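You operate a simulated robot arm through the tools that you are given. There is no shell and no other tool.

You run a simulated robot arm. Do the job below in one go: nothing can be reset, and whatever is moved stays where it is left.

## Task
Pack the grey end cap in with the black tube, close the carton and band one end.
Fine: it lies in the packing table drawer, shut that again; slide the carton up to the red bolt, which stays in; leave the other part.

The check looks at the end state, three seconds after you hand in, the way a careful person would. Anything else that was tipped, shoved, dropped, spilled or broken makes it a failure. Lids that push on must go on centred and level and be pressed home; caps that screw on are set level and turned clockwise until they are tight.

## Robot
A 6-joint arm with a two-finger gripper, fixed in place. Base frame: the origin is at the foot of the arm, x ahead of it, y to its left, z up. Lengths are in m, angles in rad, forces in N, time in s.
Its first joint turns from -2.897 to 2.897 rad. Payload 2.45 kg.
Tool frame: the origin (TCP) lies between the finger pads and is the grasp point; the fingertips stand 0.02 m ahead of it; z points along the fingers, y is the line along which they close. The gripper opens to 0.14 m. The gripper's body begins 0.168 m behind the TCP.
Orientation is told as [roll, pitch, yaw] about the base's x, y, z axes, in that order, counted from this pose: with the fingers straight down and closing along the base's y, the tool's x points along the base's -x, its y along +y and its z along -z.

## Interface
- The arm moves only by the tool servo_tool. Its argument "steps" is a list of rows, each a list of 6 numbers: the shift along the base's x, y, z in m, then the turn, a rotation vector about the base's x, y, z in rad. In form: [[dx, dy, dz, rx, ry, rz], ...]. A call has 1 to 20 rows; each row is the pose to reach, as a shift and turn from the pose commanded when the call began. "hand" is the opening, from 0 (shut) to 1 (fully open), set as the call begins (left out, the last holds). A row lasts 0.2 s, in which the tool goes at most 0.05 m and 0.15 rad; a call with a longer step from one row to the next is refused whole, and so is a gripper value outside its range. A pose out of reach is approached as far as the arm can. The call stops where the force on the tool passes 90 N (or 10 N more than at its start, if that is more) or the arm is blocked; 0.2 s more then pass. Each finger travels about 0.045 m/s and halts on what it meets, pressing with about 22 N; the grip force reading is that of the motor and also rises with nothing between the fingers. The clock runs only during rows and for 0.2 s after the last one: add rows that repeat a pose to give the fingers time. It gives the time, the measured TCP pose, the force on the tool (base axes), the opening and the grip force at its end, in the units of the frame above (readings bear some noise), with the torque about the TCP (base axes, N m) and any sound that the robot's microphone picked up, and new pictures: "show" is both (left out), scene, wrist or none.
- Cameras (640 x 400 px; columns grow to the right, rows downward): "scene" is fixed at [0.0513, 0.6527, 1.3326]; the picture's right is [-0.61, -0.79, 0.00], its down [-0.32, 0.25, -0.92] and it looks along [0.72, -0.56, -0.40] (base axes); focal length 318 px, centre (320, 200). "wrist" rides on the gripper at [0.078, 0.011, -0.209] in the tool frame; the picture's right is [-0.14, 0.99, 0.00], its down [-0.92, -0.13, -0.37] and it looks along [-0.36, -0.05, 0.93] (tool axes); focal length 280 px, centre (320, 200). There is no depth. A picture from a camera that has moved, and an enlarged one, comes with that camera's place and axes in the base frame and with its lens.
- enlarge(camera, box): a new picture of the part [left, top, right, bottom] of that camera's present view, enlarged. It takes no simulated time.
- finish_job(): hands the job in; it is judged then, once.

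Nothing tells you positions but the pictures and the camera data. Unless the task says otherwise, let go and move clear before handing in.

The tools are called after "Call:" as name(argument=value, ...) on one line, values as JSON. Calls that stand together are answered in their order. servo_tool: Moves the arm, as the interface text tells. Its arguments: {"type":"object","properties":{"steps":{"type":"array"},"hand":{"type":"number"},"show":{"type":"string","enum":["both","scene","wrist","none"]}},"required":["steps"]} The other tools are called the same way: enlarge (camera, box) takes an enlarged picture of a part of a camera's view; finish_job () hands the job in.

At the start:

```text
time: 0.0
tcp_pos: [0.6992, 0.0109, 1.2924]
orientation: [0.0, -0.002, 0.0]
contact_force: [0.7, -0.1, 0.4]
wrist_torque: [0.0, 0.01, 0.0]
grip_width: 0.14
grasp_force: 0.1
```

scene: 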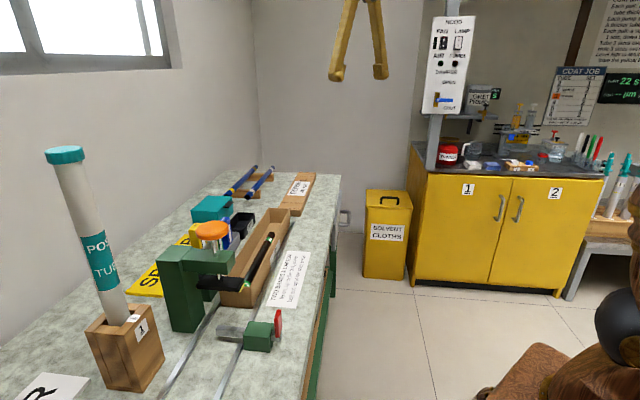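
wrist: 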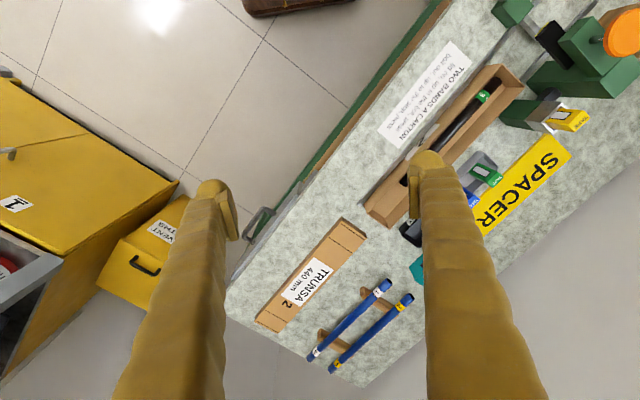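

I see a packing bench with an open carton holding a black tube, plus a lid, a rubber band stand and a green clamp or stop. I'll look closer at everything before moving.

Call:
enlarge(camera="scene", box=[140, 160, 340, 285])

Call:
enlarge(camera="scene", box=[140, 240, 340, 400])

Call:
enlarge(camera="wrist", box=[340, 0, 640, 190])

Call:
enlarge(camera="wrist", box=[220, 190, 480, 380])

Call:
enlarge(camera="scene", box=[400, 0, 640, 200])

```text
3.20 times, centred on (240, 222) of scene
camera zoom: at [0.0513, 0.6527, 1.3326], right [-0.61, -0.79, 0.0], down [-0.32, 0.25, -0.92], along [0.72, -0.56, -0.4], focal length 1018 px, centre (576, 128)
```

zoom: 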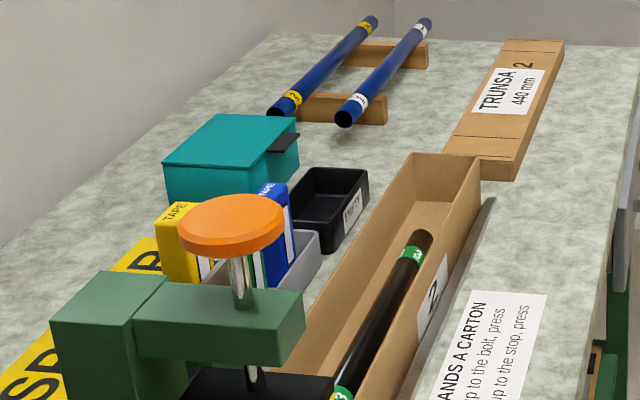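

```text
2.50 times, centred on (240, 320) of scene
camera zoom: at [0.0513, 0.6527, 1.3326], right [-0.61, -0.79, 0.0], down [-0.32, 0.25, -0.92], along [0.72, -0.56, -0.4], focal length 795 px, centre (520, -100)
```

zoom: 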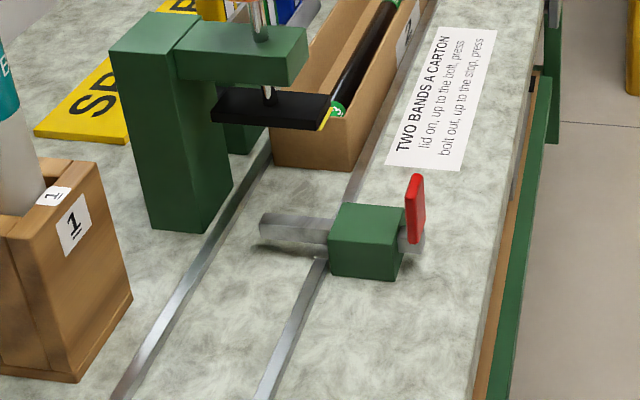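

```text
2.11 times, centred on (490, 95) of wrist
camera zoom: at [0.6218, 0.0211, 1.5011], right [0.14, 0.99, 0.0], down [0.92, -0.13, 0.37], along [0.36, -0.05, -0.93], focal length 590 px, centre (-38, 421)
```

zoom: 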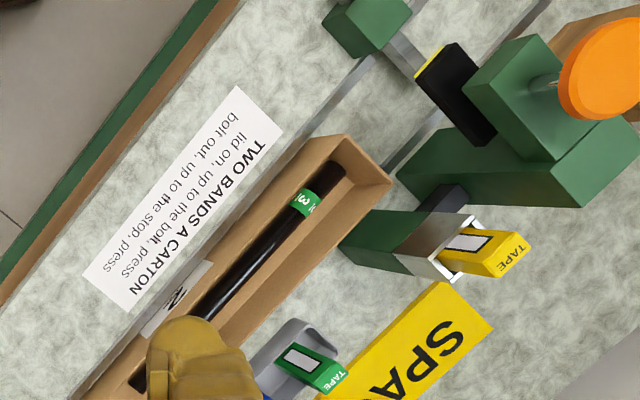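

```text
2.11 times, centred on (350, 285) of wrist
camera zoom: at [0.6218, 0.0211, 1.5011], right [0.14, 0.99, 0.0], down [0.92, -0.13, 0.37], along [0.36, -0.05, -0.93], focal length 590 px, centre (257, 21)
```

zoom: 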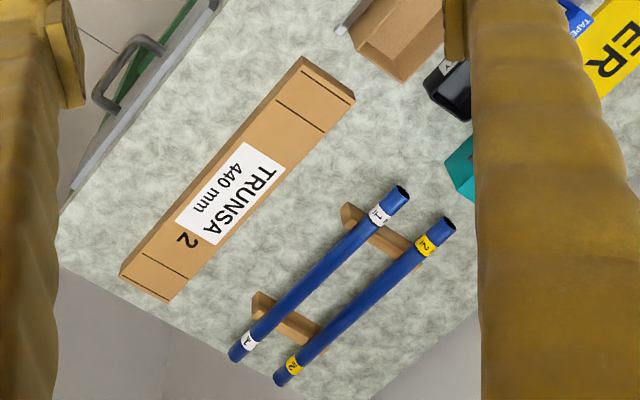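

```text
2.00 times, centred on (520, 100) of scene
camera zoom: at [0.0513, 0.6527, 1.3326], right [-0.61, -0.79, 0.0], down [-0.32, 0.25, -0.92], along [0.72, -0.56, -0.4], focal length 636 px, centre (-80, 400)
```

zoom: 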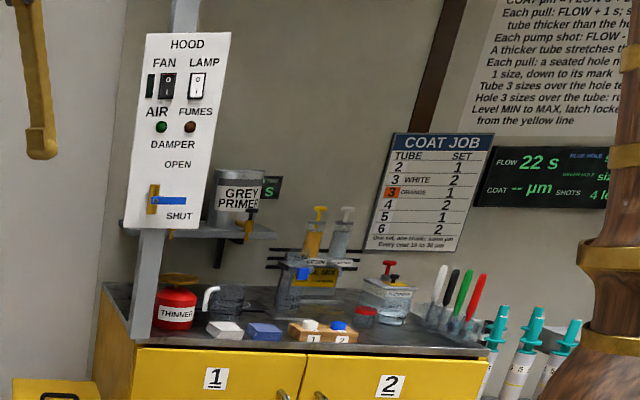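

The bench runs diagonally in front of the arm. It holds a carton on rails, a red bolt, a press, and a "TRUNSA 440 mm 2" lid, with a drawer in the front. I'll turn the tool by 45° to line up with the bench and look again.

Call:
servo_tool(steps=[[0, 0, 0, 0, 0, 0.13], [0, 0, 0, 0, 0, 0.26], [0, 0, 0, 0, 0, 0.39], [0, 0, 0, 0, 0, 0.52], [0, 0, 0, 0, 0, 0.65], [0, 0, 0, 0, 0, 0.785]], hand=1)

```text
time: 1.4
tcp_pos: [0.6974, 0.0107, 1.2926]
orientation: [0.0, -0.001, 0.788]
contact_force: [-0.1, -0.2, 0.4]
wrist_torque: [-0.02, 0.01, -0.02]
grip_width: 0.1399
grasp_force: 0.1
camera wrist: at [0.6371, -0.0375, 1.501], right [-0.6, 0.8, 0.0], down [0.74, 0.56, 0.37], along [0.29, 0.22, -0.93], focal length 280 px, centre (320, 200)
```

scene: 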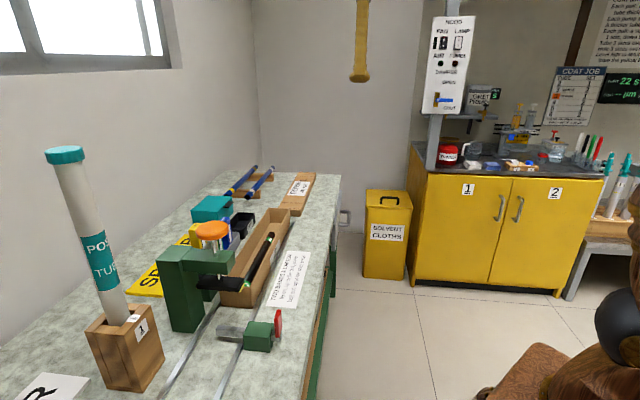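
wrist: 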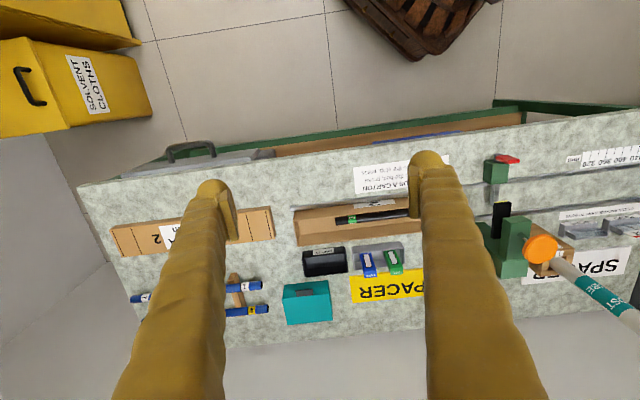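

The view is nearly aligned with the bench now. I'll enlarge the front edge, the drawer area and the bench items.

Call:
enlarge(camera="wrist", box=[80, 90, 320, 240])

Call:
enlarge(camera="wrist", box=[440, 90, 640, 290])

Call:
enlarge(camera="wrist", box=[270, 140, 450, 310])

Call:
enlarge(camera="scene", box=[260, 180, 380, 340])

```text
2.67 times, centred on (200, 165) of wrist
camera zoom: at [0.6371, -0.0375, 1.501], right [-0.6, 0.8, 0.0], down [0.74, 0.56, 0.37], along [0.29, 0.22, -0.93], focal length 748 px, centre (640, 293)
```

zoom: 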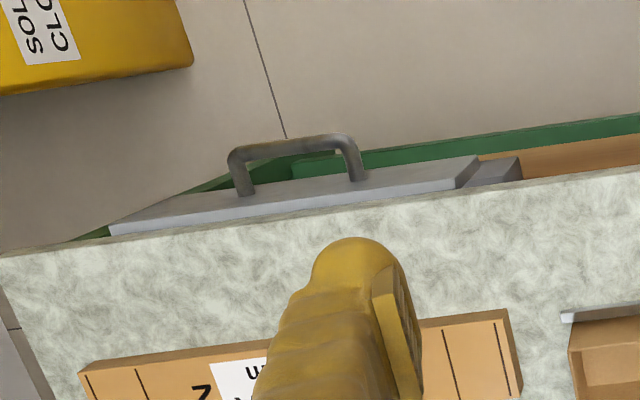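

```text
2.00 times, centred on (540, 190) of wrist
camera zoom: at [0.6371, -0.0375, 1.501], right [-0.6, 0.8, 0.0], down [0.74, 0.56, 0.37], along [0.29, 0.22, -0.93], focal length 561 px, centre (-120, 220)
```

zoom: 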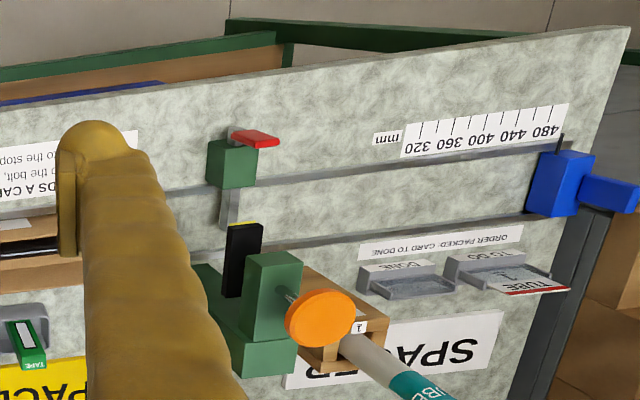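

```text
2.35 times, centred on (360, 225) of wrist
camera zoom: at [0.6371, -0.0375, 1.501], right [-0.6, 0.8, 0.0], down [0.74, 0.56, 0.37], along [0.29, 0.22, -0.93], focal length 660 px, centre (226, 141)
```

zoom: 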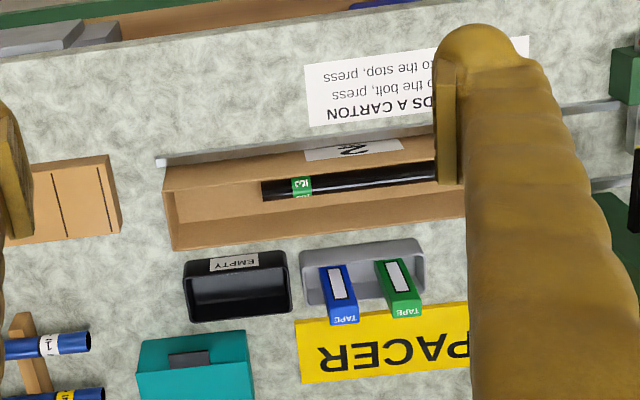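

```text
2.50 times, centred on (320, 260) of scene
camera zoom: at [0.0513, 0.6527, 1.3326], right [-0.61, -0.79, 0.0], down [-0.32, 0.25, -0.92], along [0.72, -0.56, -0.4], focal length 795 px, centre (320, 50)
```

zoom: 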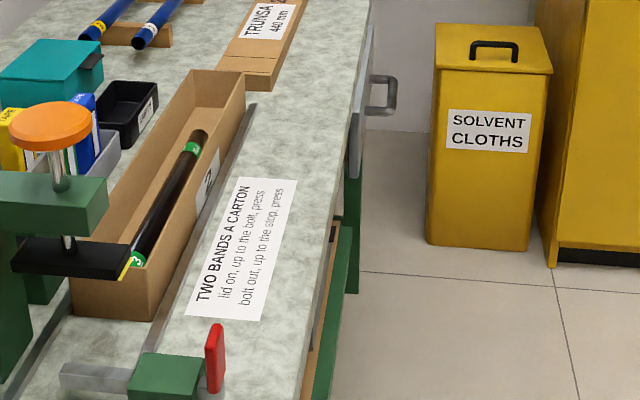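

The drawer is the grey-fronted one with a bow handle at the far right of the bench front, roughly at (1.0, -0.24, 0.68). I'll move above it for a closer look.

Call:
servo_tool(steps=[[0.022, -0.03, -0.015, 0, 0, 0], [0.046, -0.062, -0.03, 0, 0, 0], [0.07, -0.094, -0.045, 0, 0, 0], [0.094, -0.126, -0.06, 0, 0, 0], [0.118, -0.158, -0.075, 0, 0, 0], [0.142, -0.19, -0.09, 0, 0, 0], [0.164, -0.222, -0.1, 0, 0, 0], [0.186, -0.25, -0.11, 0, 0, 0]])

```text
time: 3.2
tcp_pos: [0.8845, -0.2384, 1.1823]
orientation: [-0.002, -0.001, 0.785]
contact_force: [-0.5, 0.0, 0.4]
wrist_torque: [0.0, -0.01, 0.03]
grip_width: 0.1399
grasp_force: 0.0
camera wrist: at [0.8225, -0.2872, 1.391], right [-0.6, 0.8, 0.0], down [0.74, 0.56, 0.37], along [0.3, 0.22, -0.93], focal length 280 px, centre (320, 200)
```

scene: 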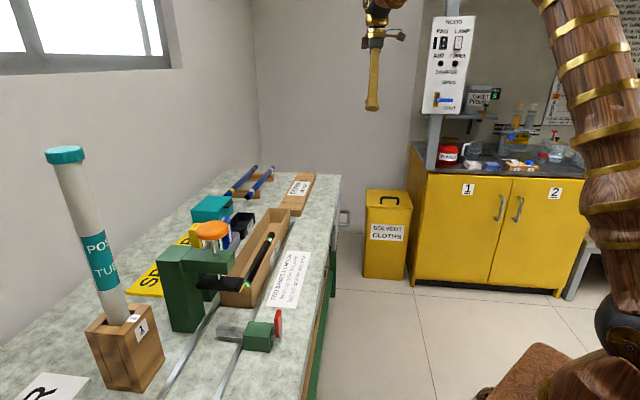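
wrist: 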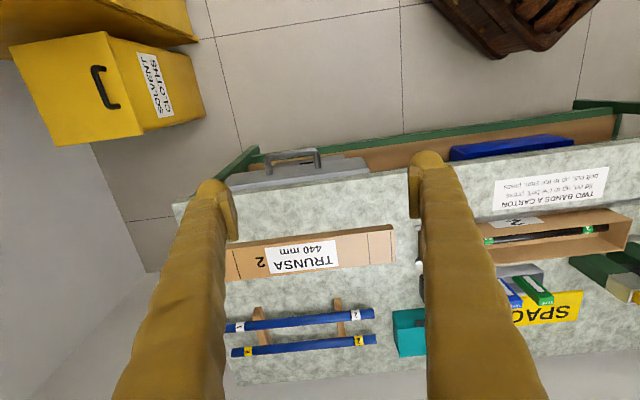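

Call:
enlarge(camera="wrist", box=[200, 120, 440, 280])

Call:
enlarge(camera="wrist", box=[440, 120, 640, 340])

```text
2.50 times, centred on (320, 200) of wrist
camera zoom: at [0.8225, -0.2872, 1.391], right [-0.6, 0.8, 0.0], down [0.74, 0.56, 0.37], along [0.3, 0.22, -0.93], focal length 701 px, centre (320, 200)
```

zoom: 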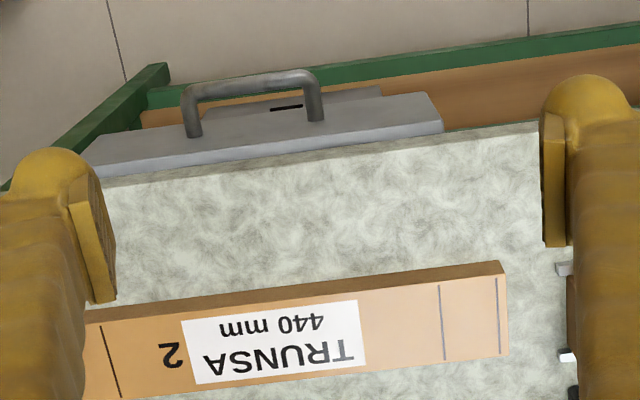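

```text
1.82 times, centred on (540, 230) of wrist
camera zoom: at [0.8225, -0.2872, 1.391], right [-0.6, 0.8, 0.0], down [0.74, 0.56, 0.37], along [0.3, 0.22, -0.93], focal length 510 px, centre (-80, 146)
```

zoom: 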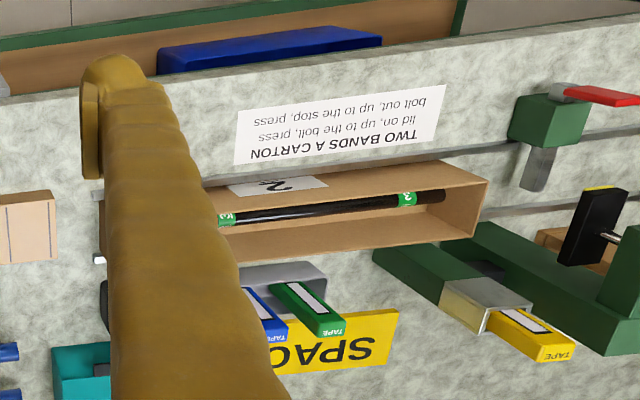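

I can see the drawer front with its bow handle and a lower grey part with a slot. I'll back off toward the arm and go lower to view the front face.

Call:
servo_tool(steps=[[-0.004, -0.023, -0.039, 0, 0, 0], [-0.009, -0.046, -0.077, 0, 0, 0], [-0.013, -0.07, -0.116, 0, 0, 0], [-0.017, -0.093, -0.155, 0, 0, 0], [-0.022, -0.116, -0.193, 0, 0, 0], [-0.026, -0.139, -0.232, 0, 0, 0]], show="wrist")

Call:
enlarge(camera="wrist", box=[180, 100, 460, 300])

```text
time: 4.6
tcp_pos: [0.859, -0.3796, 0.9505]
orientation: [0.0, 0.001, 0.786]
contact_force: [-0.5, -0.4, 0.0]
wrist_torque: [0.02, -0.02, -0.03]
grip_width: 0.1397
grasp_force: 0.1
camera wrist: at [0.7978, -0.4276, 1.1591], right [-0.6, 0.8, 0.0], down [0.74, 0.56, 0.37], along [0.29, 0.22, -0.93], focal length 280 px, centre (320, 200)
```

wrist: 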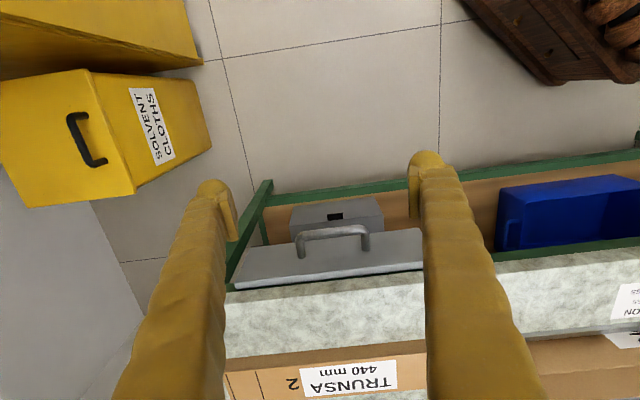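

```text
2.00 times, centred on (320, 200) of wrist
camera zoom: at [0.7978, -0.4276, 1.1591], right [-0.6, 0.8, 0.0], down [0.74, 0.56, 0.37], along [0.29, 0.22, -0.93], focal length 561 px, centre (320, 200)
```

zoom: 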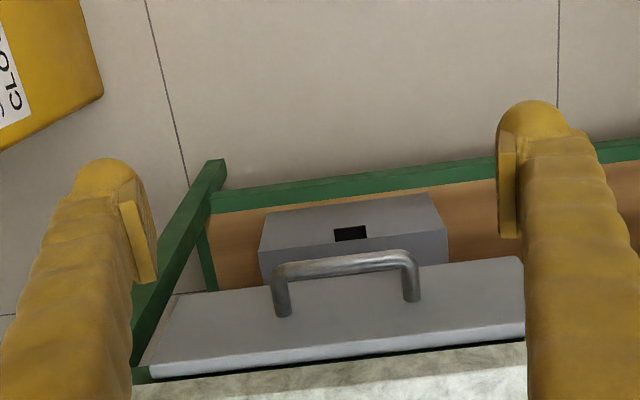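

The handle bar triangulates to about (0.990, -0.251, 0.662), with a gap of about 4 cm behind it. I'll rotate so the fingers close across the bar, narrow the opening, and hover above it.

Call:
servo_tool(steps=[[0, 0, 0, 0, 0, -0.144], [0, 0, 0, 0, 0, -0.288], [0, 0, 0, 0, 0, -0.432], [0.01, 0.014, 0, 0, 0, -0.576], [0.025, 0.034, 0, 0, 0, -0.72], [0.04, 0.054, 0, 0, 0, -0.864], [0.055, 0.074, 0, 0, 0, -1.008], [0.07, 0.095, 0, 0, 0, -1.152], [0.085, 0.115, 0, 0, 0, -1.296], [0.1, 0.135, 0, 0, 0, -1.44], [0.11, 0.15, 0, 0, 0, -1.582]], hand=0.29)

```text
time: 7.0
tcp_pos: [0.9686, -0.2269, 0.9498]
orientation: [-0.001, 0.0, -0.801]
contact_force: [0.0, 0.0, 0.0]
wrist_torque: [-0.01, 0.02, 0.0]
grip_width: 0.0404
grasp_force: 0.0
camera wrist: at [0.9236, -0.165, 1.1589], right [0.81, 0.59, 0.0], down [0.55, -0.75, 0.37], along [0.22, -0.3, -0.93], focal length 280 px, centre (320, 200)
```

scene: 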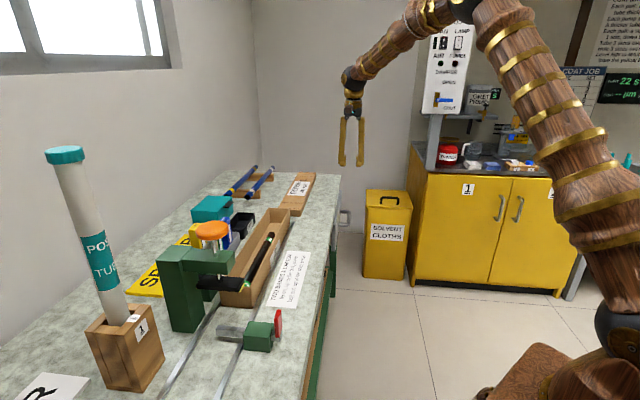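
wrist: 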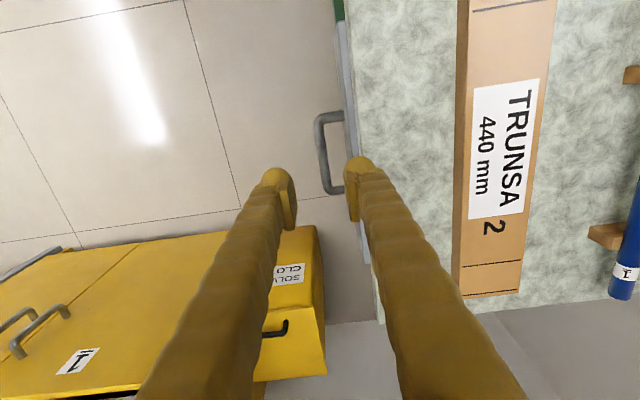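

The handle position agrees in this view. I'll tilt slightly outward for reach and descend with the fingers straddling the bar.

Call:
servo_tool(steps=[[0, -0.002, -0.03, -0.07, -0.07, 0], [0.0, -0.003, -0.07, -0.143, -0.14, 0], [0.0, -0.003, -0.11, -0.143, -0.14, 0], [0.0, -0.003, -0.15, -0.143, -0.14, 0], [0.0, -0.003, -0.19, -0.143, -0.14, 0], [0.0, -0.003, -0.22, -0.143, -0.14, 0]])

```text
time: 8.4
tcp_pos: [0.97, -0.2316, 0.7304]
orientation: [0.001, -0.202, -0.799]
contact_force: [-0.6, 0.4, 1.0]
wrist_torque: [0.01, 0.01, 0.05]
grip_width: 0.0407
grasp_force: 0.1
camera wrist: at [0.8956, -0.1401, 0.9191], right [0.8, 0.6, 0.03], down [0.49, -0.68, 0.54], along [0.34, -0.42, -0.84], focal length 280 px, centre (320, 200)
```

scene: 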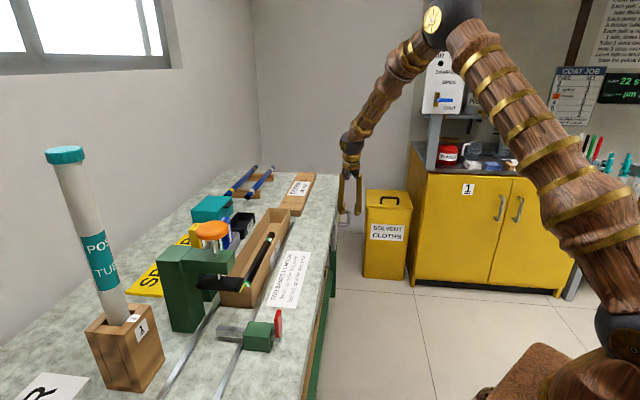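
wrist: 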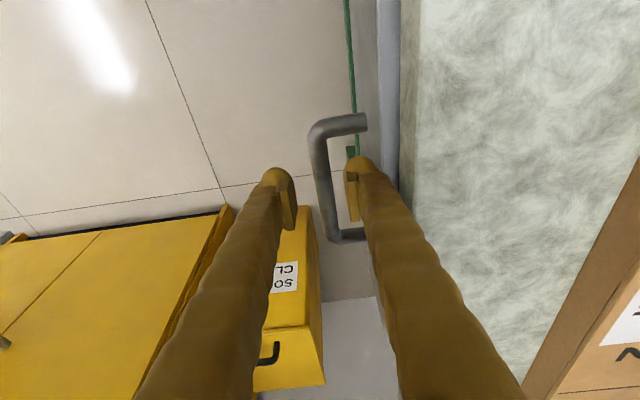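

The right finger lines up between the bar and the drawer front. I'll go down the last 7 cm and grip.

Call:
servo_tool(steps=[[0, 0, -0.025, 0, 0, 0], [0, 0, -0.05, 0, 0, 0], [0, 0, -0.068, 0, 0, 0]])

Call:
enlarge(camera="scene", box=[300, 150, 400, 260])

```text
time: 9.2
tcp_pos: [0.9692, -0.2312, 0.6619]
orientation: [0.0, -0.2, -0.797]
contact_force: [0.2, -0.9, 0.5]
wrist_torque: [0.0, 0.01, 0.02]
grip_width: 0.0404
grasp_force: 0.0
camera wrist: at [0.8952, -0.1397, 0.8509], right [0.8, 0.6, 0.03], down [0.49, -0.68, 0.54], along [0.34, -0.42, -0.84], focal length 280 px, centre (320, 200)
```

scene: 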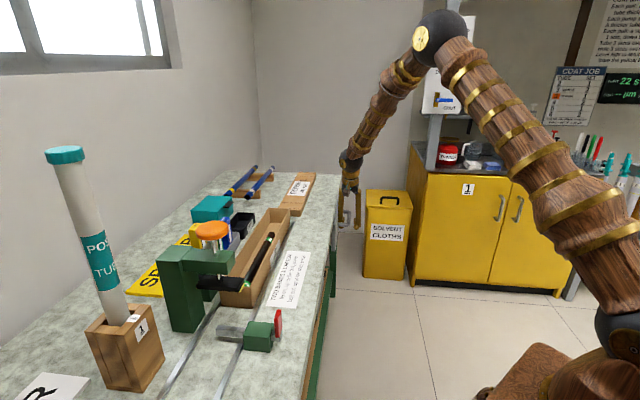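
wrist: 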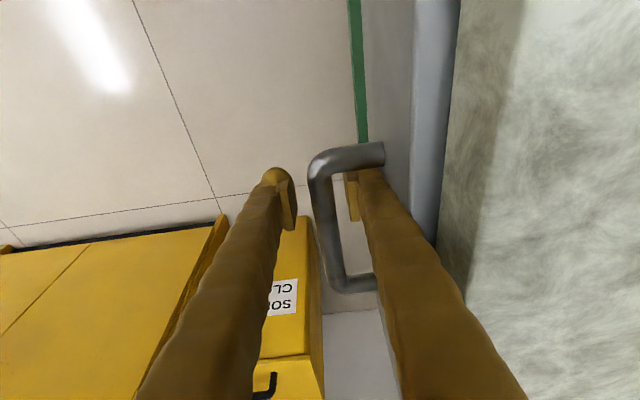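

```text
3.64 times, centred on (350, 205) of scene
camera zoom: at [0.0513, 0.6527, 1.3326], right [-0.61, -0.79, 0.0], down [-0.32, 0.25, -0.92], along [0.72, -0.56, -0.4], focal length 1157 px, centre (211, 182)
```

zoom: 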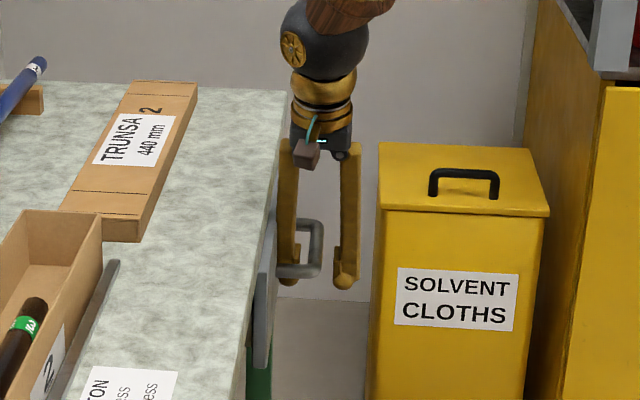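

The fingers straddle the bar, so I'll close on it.

Call:
servo_tool(steps=[[0, 0, 0, 0, 0, 0], [0, 0, 0, 0, 0, 0], [0, 0, 0, 0, 0, 0], [0, 0, 0, 0, 0, 0]], hand=0, show="wrist")

```text
time: 10.2
tcp_pos: [0.969, -0.2313, 0.6608]
orientation: [0.0, -0.2, -0.798]
contact_force: [0.2, -0.1, -3.2]
wrist_torque: [-0.03, -0.03, 0.92]
grip_width: 0.0127
grasp_force: 39.1
camera wrist: at [0.8952, -0.1397, 0.8508], right [0.8, 0.6, 0.03], down [0.49, -0.68, 0.54], along [0.34, -0.42, -0.84], focal length 280 px, centre (320, 200)
```

wrist: 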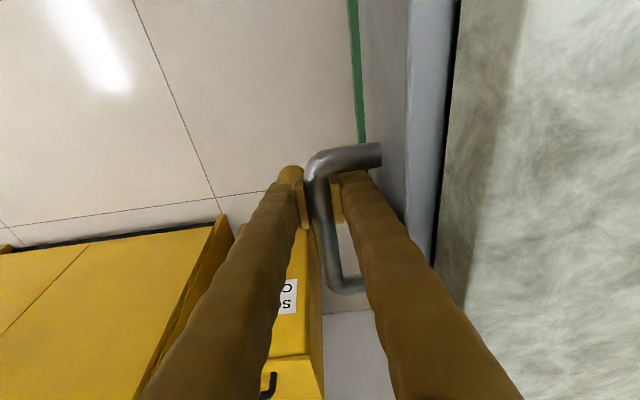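

Gripped. Next I pull the drawer straight out along the bench normal.

Call:
servo_tool(steps=[[-0.0143, -0.014, 0, 0, 0, 0], [-0.0286, -0.028, 0, 0, 0, 0], [-0.0429, -0.042, 0, 0, 0, 0], [-0.0643, -0.063, 0, 0, 0, 0], [-0.0857, -0.084, 0, 0, 0, 0], [-0.107, -0.105, 0, 0, 0, 0], [-0.1286, -0.126, 0, 0, 0, 0], [-0.15, -0.147, 0, 0, 0, 0], [-0.1715, -0.168, 0, 0, 0, 0]])

```text
time: 12.2
tcp_pos: [0.7965, -0.3997, 0.6632]
orientation: [-0.001, -0.199, -0.799]
contact_force: [15.6, -18.2, -2.0]
wrist_torque: [0.38, 0.38, 0.94]
grip_width: 0.0127
grasp_force: 39.9
camera wrist: at [0.7241, -0.3076, 0.8517], right [0.8, 0.6, 0.03], down [0.49, -0.68, 0.54], along [0.34, -0.42, -0.84], focal length 280 px, centre (320, 200)
```

scene: 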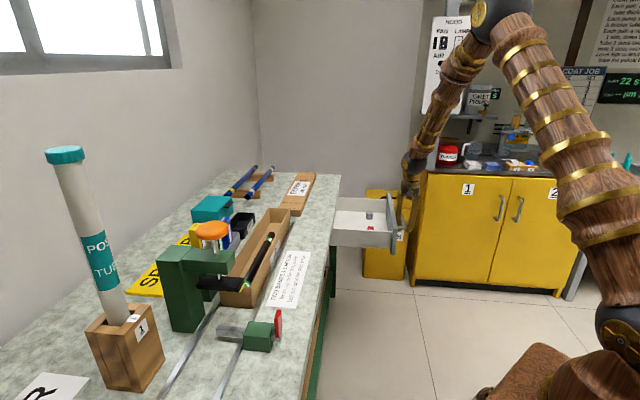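
wrist: 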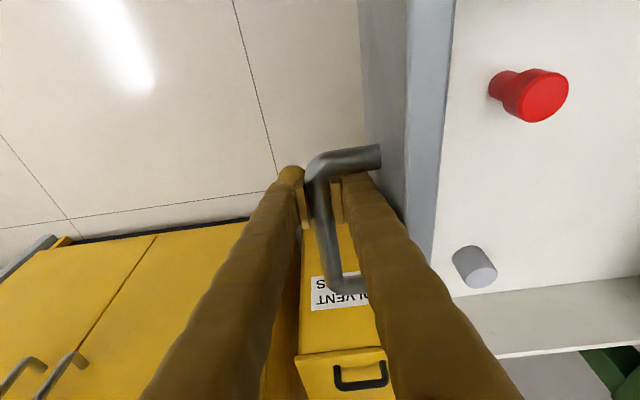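

The drawer is open. Inside I see a red part and a grey cap. I'll release the handle, lift off and look in.

Call:
servo_tool(steps=[[0, 0, 0, 0, 0, 0], [0, 0, 0, 0, 0, 0], [0, 0, 0, 0, 0, 0]], hand=0.29, show="none")

Call:
servo_tool(steps=[[0, 0, 0.04, 0, 0, 0], [0, 0, 0.08, 0, 0, 0], [0, 0, 0.12, 0.07, 0.07, 0], [0, 0, 0.17, 0.143, 0.14, 0], [0, 0, 0.22, 0.143, 0.14, 0]])

Call:
enlarge(camera="scene", box=[310, 170, 430, 270])

```text
time: 13.0
tcp_pos: [0.7978, -0.3983, 0.6607]
orientation: [-0.001, -0.199, -0.8]
contact_force: [-1.3, -0.1, -0.5]
wrist_torque: [0.0, 0.03, 0.06]
grip_width: 0.0398
grasp_force: 0.1
```

```text
time: 14.2
tcp_pos: [0.7977, -0.3992, 0.8828]
orientation: [0.0, 0.001, -0.797]
contact_force: [-0.4, 0.1, 0.7]
wrist_torque: [0.0, 0.02, -0.03]
grip_width: 0.0407
grasp_force: 0.0
camera wrist: at [0.7515, -0.3367, 1.0909], right [0.8, 0.59, 0.0], down [0.55, -0.75, 0.37], along [0.22, -0.3, -0.93], focal length 280 px, centre (320, 200)
```

scene: 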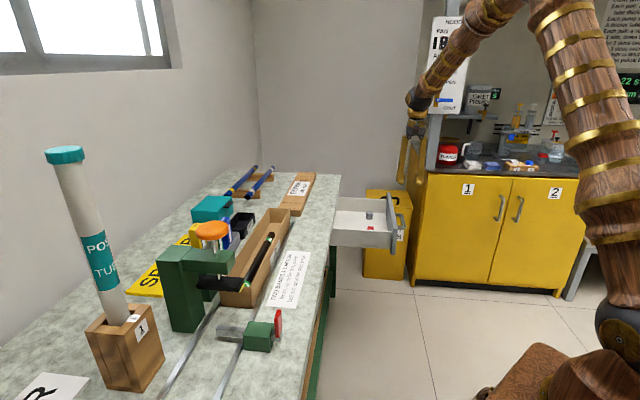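
wrist: 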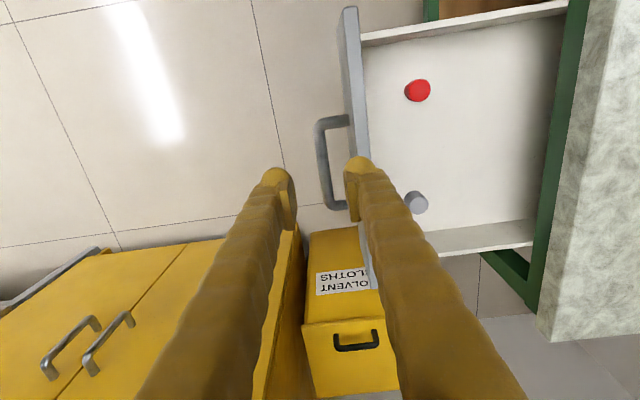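

```text
4.00 times, centred on (370, 220) of scene
camera zoom: at [0.0513, 0.6527, 1.3326], right [-0.61, -0.79, 0.0], down [-0.32, 0.25, -0.92], along [0.72, -0.56, -0.4], focal length 1272 px, centre (120, 120)
```

zoom: 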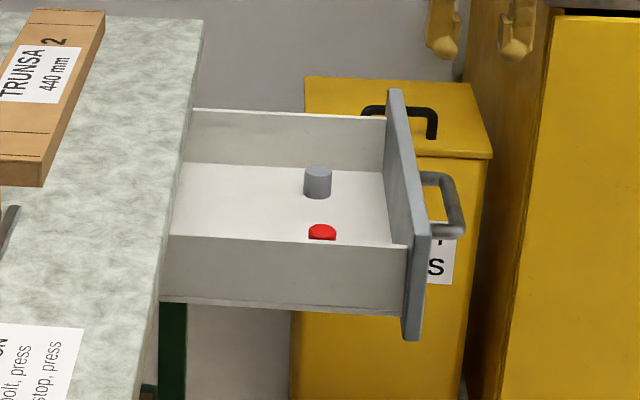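

The grey cap stands upright in the drawer near the far side, around (0.98, -0.37), with a red stopper next to it, which stays. I'll tilt outward for reach and move above the cap.

Call:
servo_tool(steps=[[0.025, 0.01, 0, -0.08, -0.078, 0], [0.05, 0.02, -0.01, -0.16, -0.157, 0], [0.075, 0.03, -0.02, -0.24, -0.235, 0], [0.1, 0.04, -0.03, -0.29, -0.28, 0], [0.125, 0.045, -0.04, -0.29, -0.28, 0], [0.15, 0.05, -0.05, -0.29, -0.28, 0]], hand=0.5)

Call:
enlarge(camera="wrist", box=[240, 100, 480, 250])

```text
time: 15.6
tcp_pos: [0.9474, -0.3489, 0.8326]
orientation: [-0.004, -0.404, -0.797]
contact_force: [0.1, -0.3, -0.9]
wrist_torque: [0.0, 0.03, 0.0]
grip_width: 0.0701
grasp_force: 0.0
camera wrist: at [0.8494, -0.2319, 0.9941], right [0.8, 0.6, 0.05], down [0.4, -0.59, 0.7], along [0.45, -0.54, -0.71], focal length 280 px, centre (320, 200)
```

scene: 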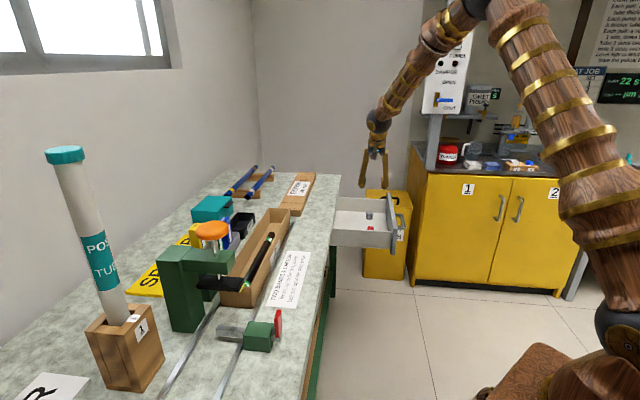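
wrist: 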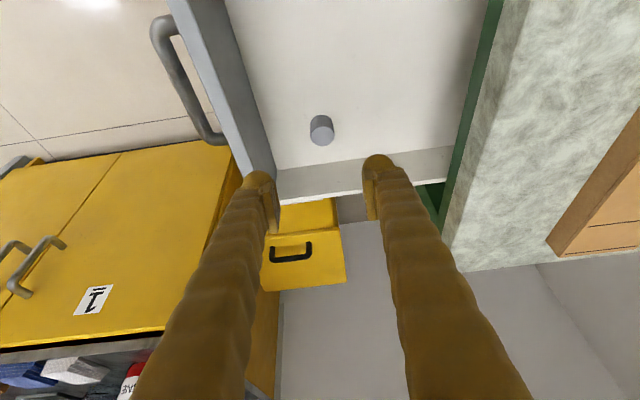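

```text
2.67 times, centred on (360, 175) of wrist
camera zoom: at [0.8494, -0.2319, 0.9941], right [0.8, 0.6, 0.05], down [0.4, -0.59, 0.7], along [0.45, -0.54, -0.71], focal length 748 px, centre (213, 267)
```

zoom: 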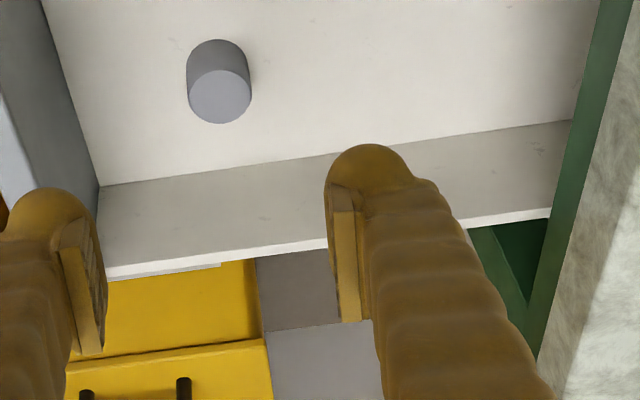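

The cap top is at about (0.990, -0.382, 0.658) and it is roughly 3 cm in diameter. I'll move over it and descend part way to verify alignment.

Call:
servo_tool(steps=[[0.02, -0.016, -0.02, 0, 0, 0], [0.0426, -0.0331, -0.05, 0, 0, 0], [0.0426, -0.0331, -0.09, 0, 0, 0], [0.0426, -0.0331, -0.12, 0, 0, 0], [0.0426, -0.0331, -0.12, 0, 0, 0]])

Call:
enlarge(camera="wrist", box=[200, 100, 440, 250])

Call:
enlarge(camera="scene", box=[320, 130, 440, 260])

```text
time: 16.8
tcp_pos: [0.9897, -0.3821, 0.7129]
orientation: [-0.002, -0.403, -0.797]
contact_force: [1.1, 0.0, -0.7]
wrist_torque: [0.0, 0.02, -0.01]
grip_width: 0.07
grasp_force: 0.1
camera wrist: at [0.8918, -0.2652, 0.8737], right [0.8, 0.6, 0.05], down [0.4, -0.59, 0.7], along [0.45, -0.54, -0.71], focal length 280 px, centre (320, 200)
```

scene: 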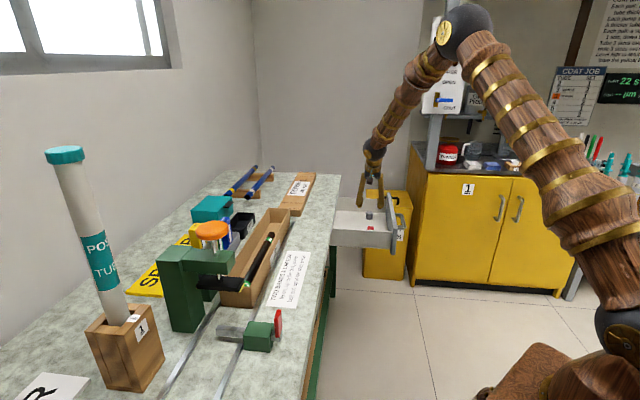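
wrist: 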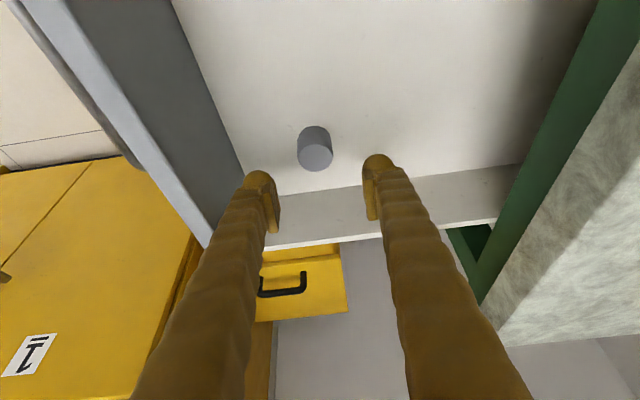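

```text
2.67 times, centred on (320, 175) of wrist
camera zoom: at [0.8918, -0.2652, 0.8737], right [0.8, 0.6, 0.05], down [0.4, -0.59, 0.7], along [0.45, -0.54, -0.71], focal length 748 px, centre (320, 267)
```

zoom: 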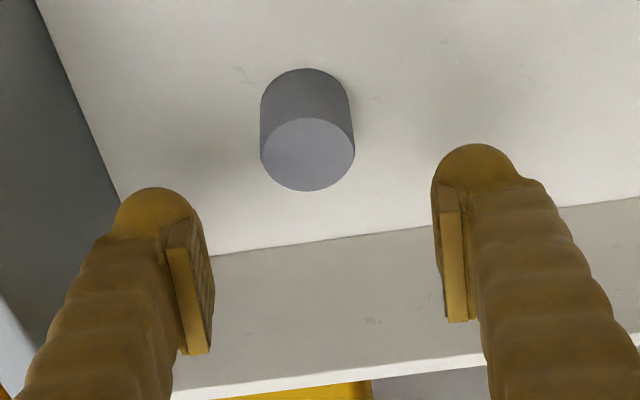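

```text
3.08 times, centred on (380, 195) of scene
camera zoom: at [0.0513, 0.6527, 1.3326], right [-0.61, -0.79, 0.0], down [-0.32, 0.25, -0.92], along [0.72, -0.56, -0.4], focal length 979 px, centre (135, 215)
```

zoom: 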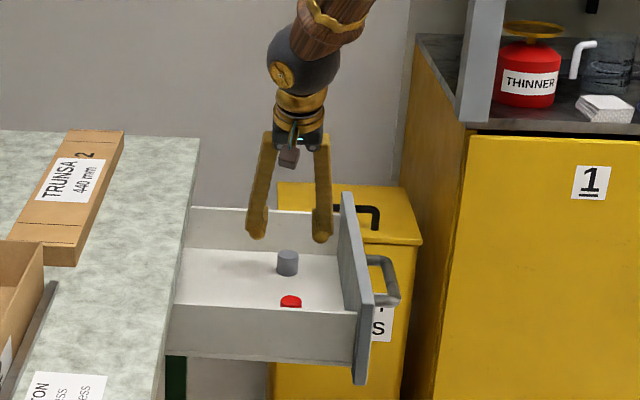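

The cap sits nearly directly below the grip point. I'll descend and close.

Call:
servo_tool(steps=[[0, 0, -0.02, 0, 0, 0], [0.001, -0.001, -0.035, 0, 0, 0], [0.001, -0.001, -0.046, 0, 0, 0]])

Call:
enlarge(camera="wrist", box=[200, 100, 440, 250])

Call:
enlarge(camera="scene", box=[320, 150, 420, 260])

```text
time: 17.6
tcp_pos: [0.9901, -0.3831, 0.6652]
orientation: [-0.005, -0.403, -0.796]
contact_force: [-0.6, 0.2, -0.1]
wrist_torque: [0.0, 0.0, 0.04]
grip_width: 0.0699
grasp_force: 0.0
camera wrist: at [0.8923, -0.2657, 0.827], right [0.8, 0.6, 0.05], down [0.4, -0.59, 0.7], along [0.45, -0.54, -0.71], focal length 280 px, centre (320, 200)
```

scene: 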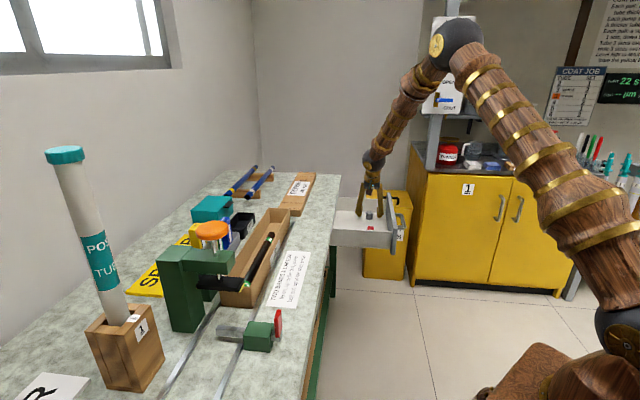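
wrist: 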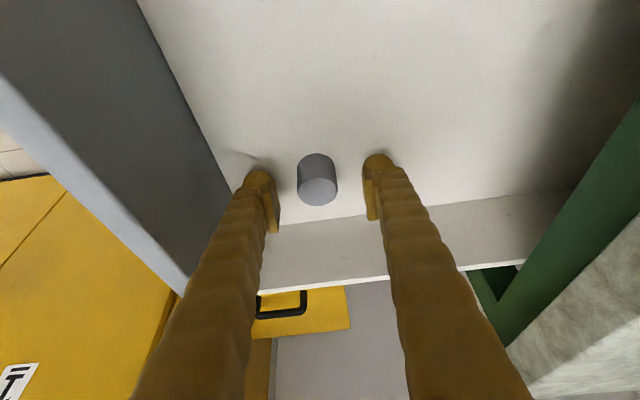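

```text
2.67 times, centred on (320, 175) of wrist
camera zoom: at [0.8923, -0.2657, 0.827], right [0.8, 0.6, 0.05], down [0.4, -0.59, 0.7], along [0.45, -0.54, -0.71], focal length 748 px, centre (320, 267)
```

zoom: 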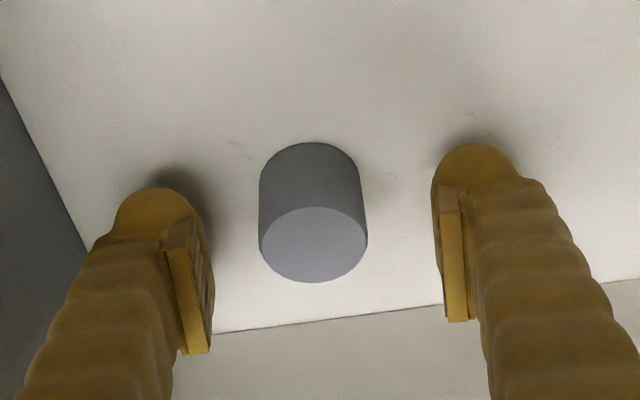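

```text
3.64 times, centred on (370, 205) of scene
camera zoom: at [0.0513, 0.6527, 1.3326], right [-0.61, -0.79, 0.0], down [-0.32, 0.25, -0.92], along [0.72, -0.56, -0.4], focal length 1157 px, centre (138, 182)
```

zoom: 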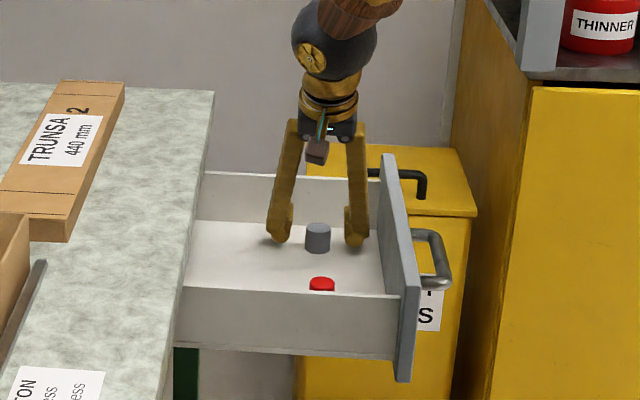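

The cap top is level with the grip point and centred, so I'll close the fingers.

Call:
servo_tool(steps=[[0, 0, -0.002, 0, 0, 0], [0, 0, -0.002, 0, 0, 0], [0, 0, -0.002, 0, 0, 0], [0, 0, -0.002, 0, 0, 0], [0, 0, -0.002, 0, 0, 0]], hand=0, show="wrist")

```text
time: 18.8
tcp_pos: [0.9906, -0.3821, 0.6639]
orientation: [-0.003, -0.402, -0.798]
contact_force: [-0.1, -0.3, -0.2]
wrist_torque: [0.02, -0.01, -0.02]
grip_width: 0.0299
grasp_force: 21.9
camera wrist: at [0.8926, -0.2657, 0.8251], right [0.8, 0.6, 0.05], down [0.4, -0.59, 0.7], along [0.45, -0.54, -0.71], focal length 280 px, centre (320, 200)
```

wrist: 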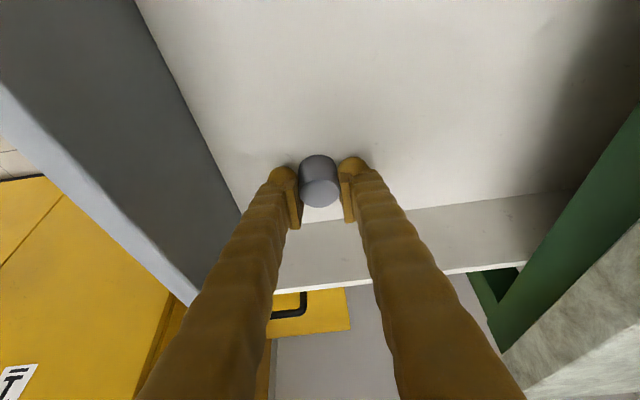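

The cap is gripped, 30 mm wide. I'll lift it out, straighten the tool, and carry it over the carton's far end.

Call:
servo_tool(steps=[[0, 0, 0.03, 0, 0, 0], [0, 0, 0.07, 0, 0, 0], [0, 0, 0.12, 0, 0, 0], [-0.01, 0.01, 0.17, 0, 0, 0], [-0.02, 0.02, 0.215, 0.07, 0.07, 0], [-0.03, 0.04, 0.25, 0.14, 0.14, 0], [-0.04, 0.08, 0.27, 0.21, 0.21, 0], [-0.045, 0.13, 0.27, 0.288, 0.282, 0], [-0.05, 0.18, 0.27, 0.288, 0.282, 0], [-0.055, 0.23, 0.27, 0.288, 0.282, 0], [-0.06, 0.28, 0.27, 0.288, 0.282, 0], [-0.065, 0.33, 0.27, 0.288, 0.282, 0], [-0.07, 0.38, 0.27, 0.288, 0.282, 0], [-0.075, 0.43, 0.27, 0.288, 0.282, 0], [-0.08, 0.475, 0.27, 0.288, 0.282, 0], [-0.09, 0.51, 0.27, 0.288, 0.282, 0], [-0.09, 0.51, 0.27, 0.288, 0.282, 0]])

Call:
enlarge(camera="scene", box=[180, 160, 340, 300])

Call:
enlarge(camera="wrist", box=[160, 0, 480, 200])

```text
refused: row 4 steps farther than a row can; nothing moved
```

```text
2.86 times, centred on (260, 230) of scene
camera zoom: at [0.0513, 0.6527, 1.3326], right [-0.61, -0.79, 0.0], down [-0.32, 0.25, -0.92], along [0.72, -0.56, -0.4], focal length 909 px, centre (491, 114)
```

zoom: 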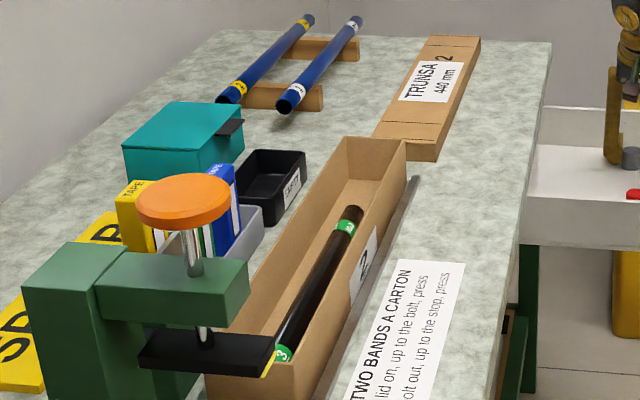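

```text
2.00 times, centred on (320, 100) of wrist
camera zoom: at [0.8926, -0.2657, 0.8251], right [0.8, 0.6, 0.05], down [0.4, -0.59, 0.7], along [0.45, -0.54, -0.71], focal length 561 px, centre (320, 400)
```

zoom: 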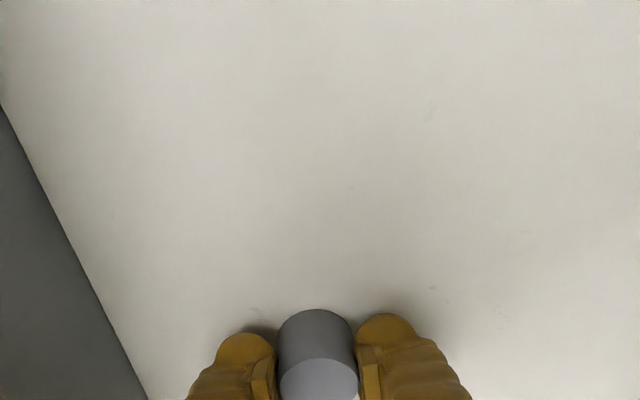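

One row stepped too far, so I'll resend with smaller steps.

Call:
servo_tool(steps=[[0, 0, 0.03, 0, 0, 0], [0, 0, 0.07, 0, 0, 0], [0, 0, 0.115, 0, 0, 0], [-0.005, 0.005, 0.16, 0, 0, 0], [-0.01, 0.01, 0.2, 0.07, 0.07, 0], [-0.02, 0.025, 0.24, 0.14, 0.14, 0], [-0.03, 0.06, 0.27, 0.21, 0.21, 0], [-0.035, 0.105, 0.28, 0.288, 0.282, 0], [-0.04, 0.15, 0.28, 0.288, 0.282, 0], [-0.045, 0.195, 0.28, 0.288, 0.282, 0], [-0.05, 0.24, 0.28, 0.288, 0.282, 0], [-0.055, 0.285, 0.28, 0.288, 0.282, 0], [-0.06, 0.33, 0.28, 0.288, 0.282, 0], [-0.065, 0.375, 0.28, 0.288, 0.282, 0], [-0.07, 0.42, 0.28, 0.288, 0.282, 0], [-0.08, 0.465, 0.28, 0.288, 0.282, 0], [-0.09, 0.5, 0.28, 0.288, 0.282, 0], [-0.09, 0.51, 0.28, 0.288, 0.282, 0]])

Call:
enlarge(camera="wrist", box=[200, 40, 440, 240])

Call:
enlarge(camera="scene", box=[180, 140, 420, 290])

```text
time: 22.6
tcp_pos: [0.9005, 0.1272, 0.944]
orientation: [-0.003, -0.001, -0.799]
contact_force: [-0.6, 0.6, 0.1]
wrist_torque: [-0.01, -0.05, 0.0]
grip_width: 0.0301
grasp_force: 21.8
camera wrist: at [0.8556, 0.19, 1.1535], right [0.8, 0.59, 0.0], down [0.55, -0.75, 0.37], along [0.22, -0.3, -0.93], focal length 280 px, centre (320, 200)
```

scene: 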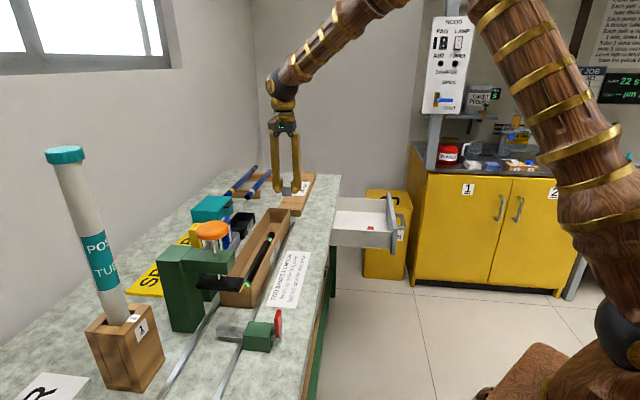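
wrist: 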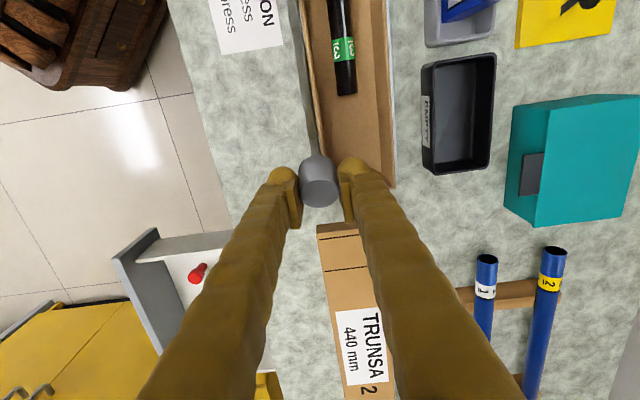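

```text
2.00 times, centred on (320, 140) of wrist
camera zoom: at [0.8556, 0.19, 1.1535], right [0.8, 0.59, 0.0], down [0.55, -0.75, 0.37], along [0.22, -0.3, -0.93], focal length 561 px, centre (320, 320)
```

zoom: 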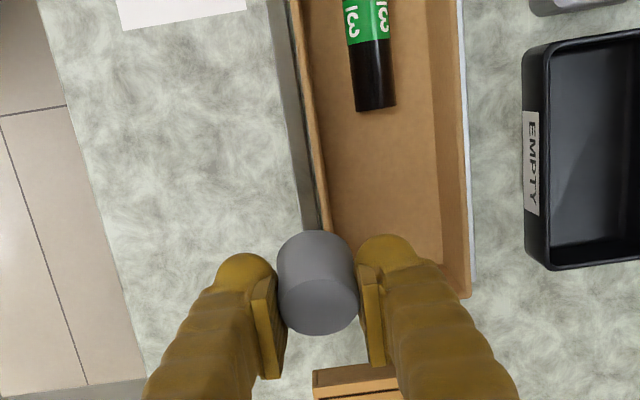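

```text
2.67 times, centred on (300, 215) of scene
camera zoom: at [0.0513, 0.6527, 1.3326], right [-0.61, -0.79, 0.0], down [-0.32, 0.25, -0.92], along [0.72, -0.56, -0.4], focal length 848 px, centre (373, 160)
```

zoom: 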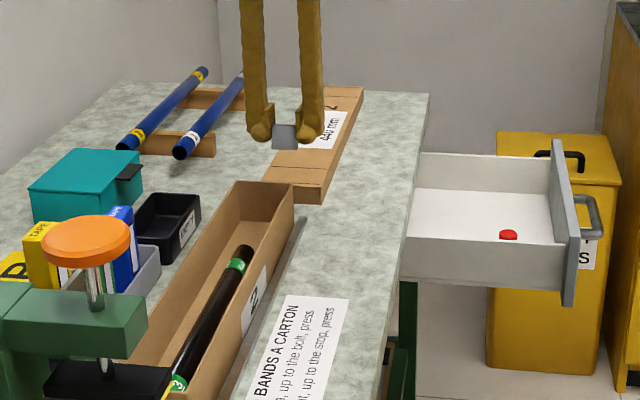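

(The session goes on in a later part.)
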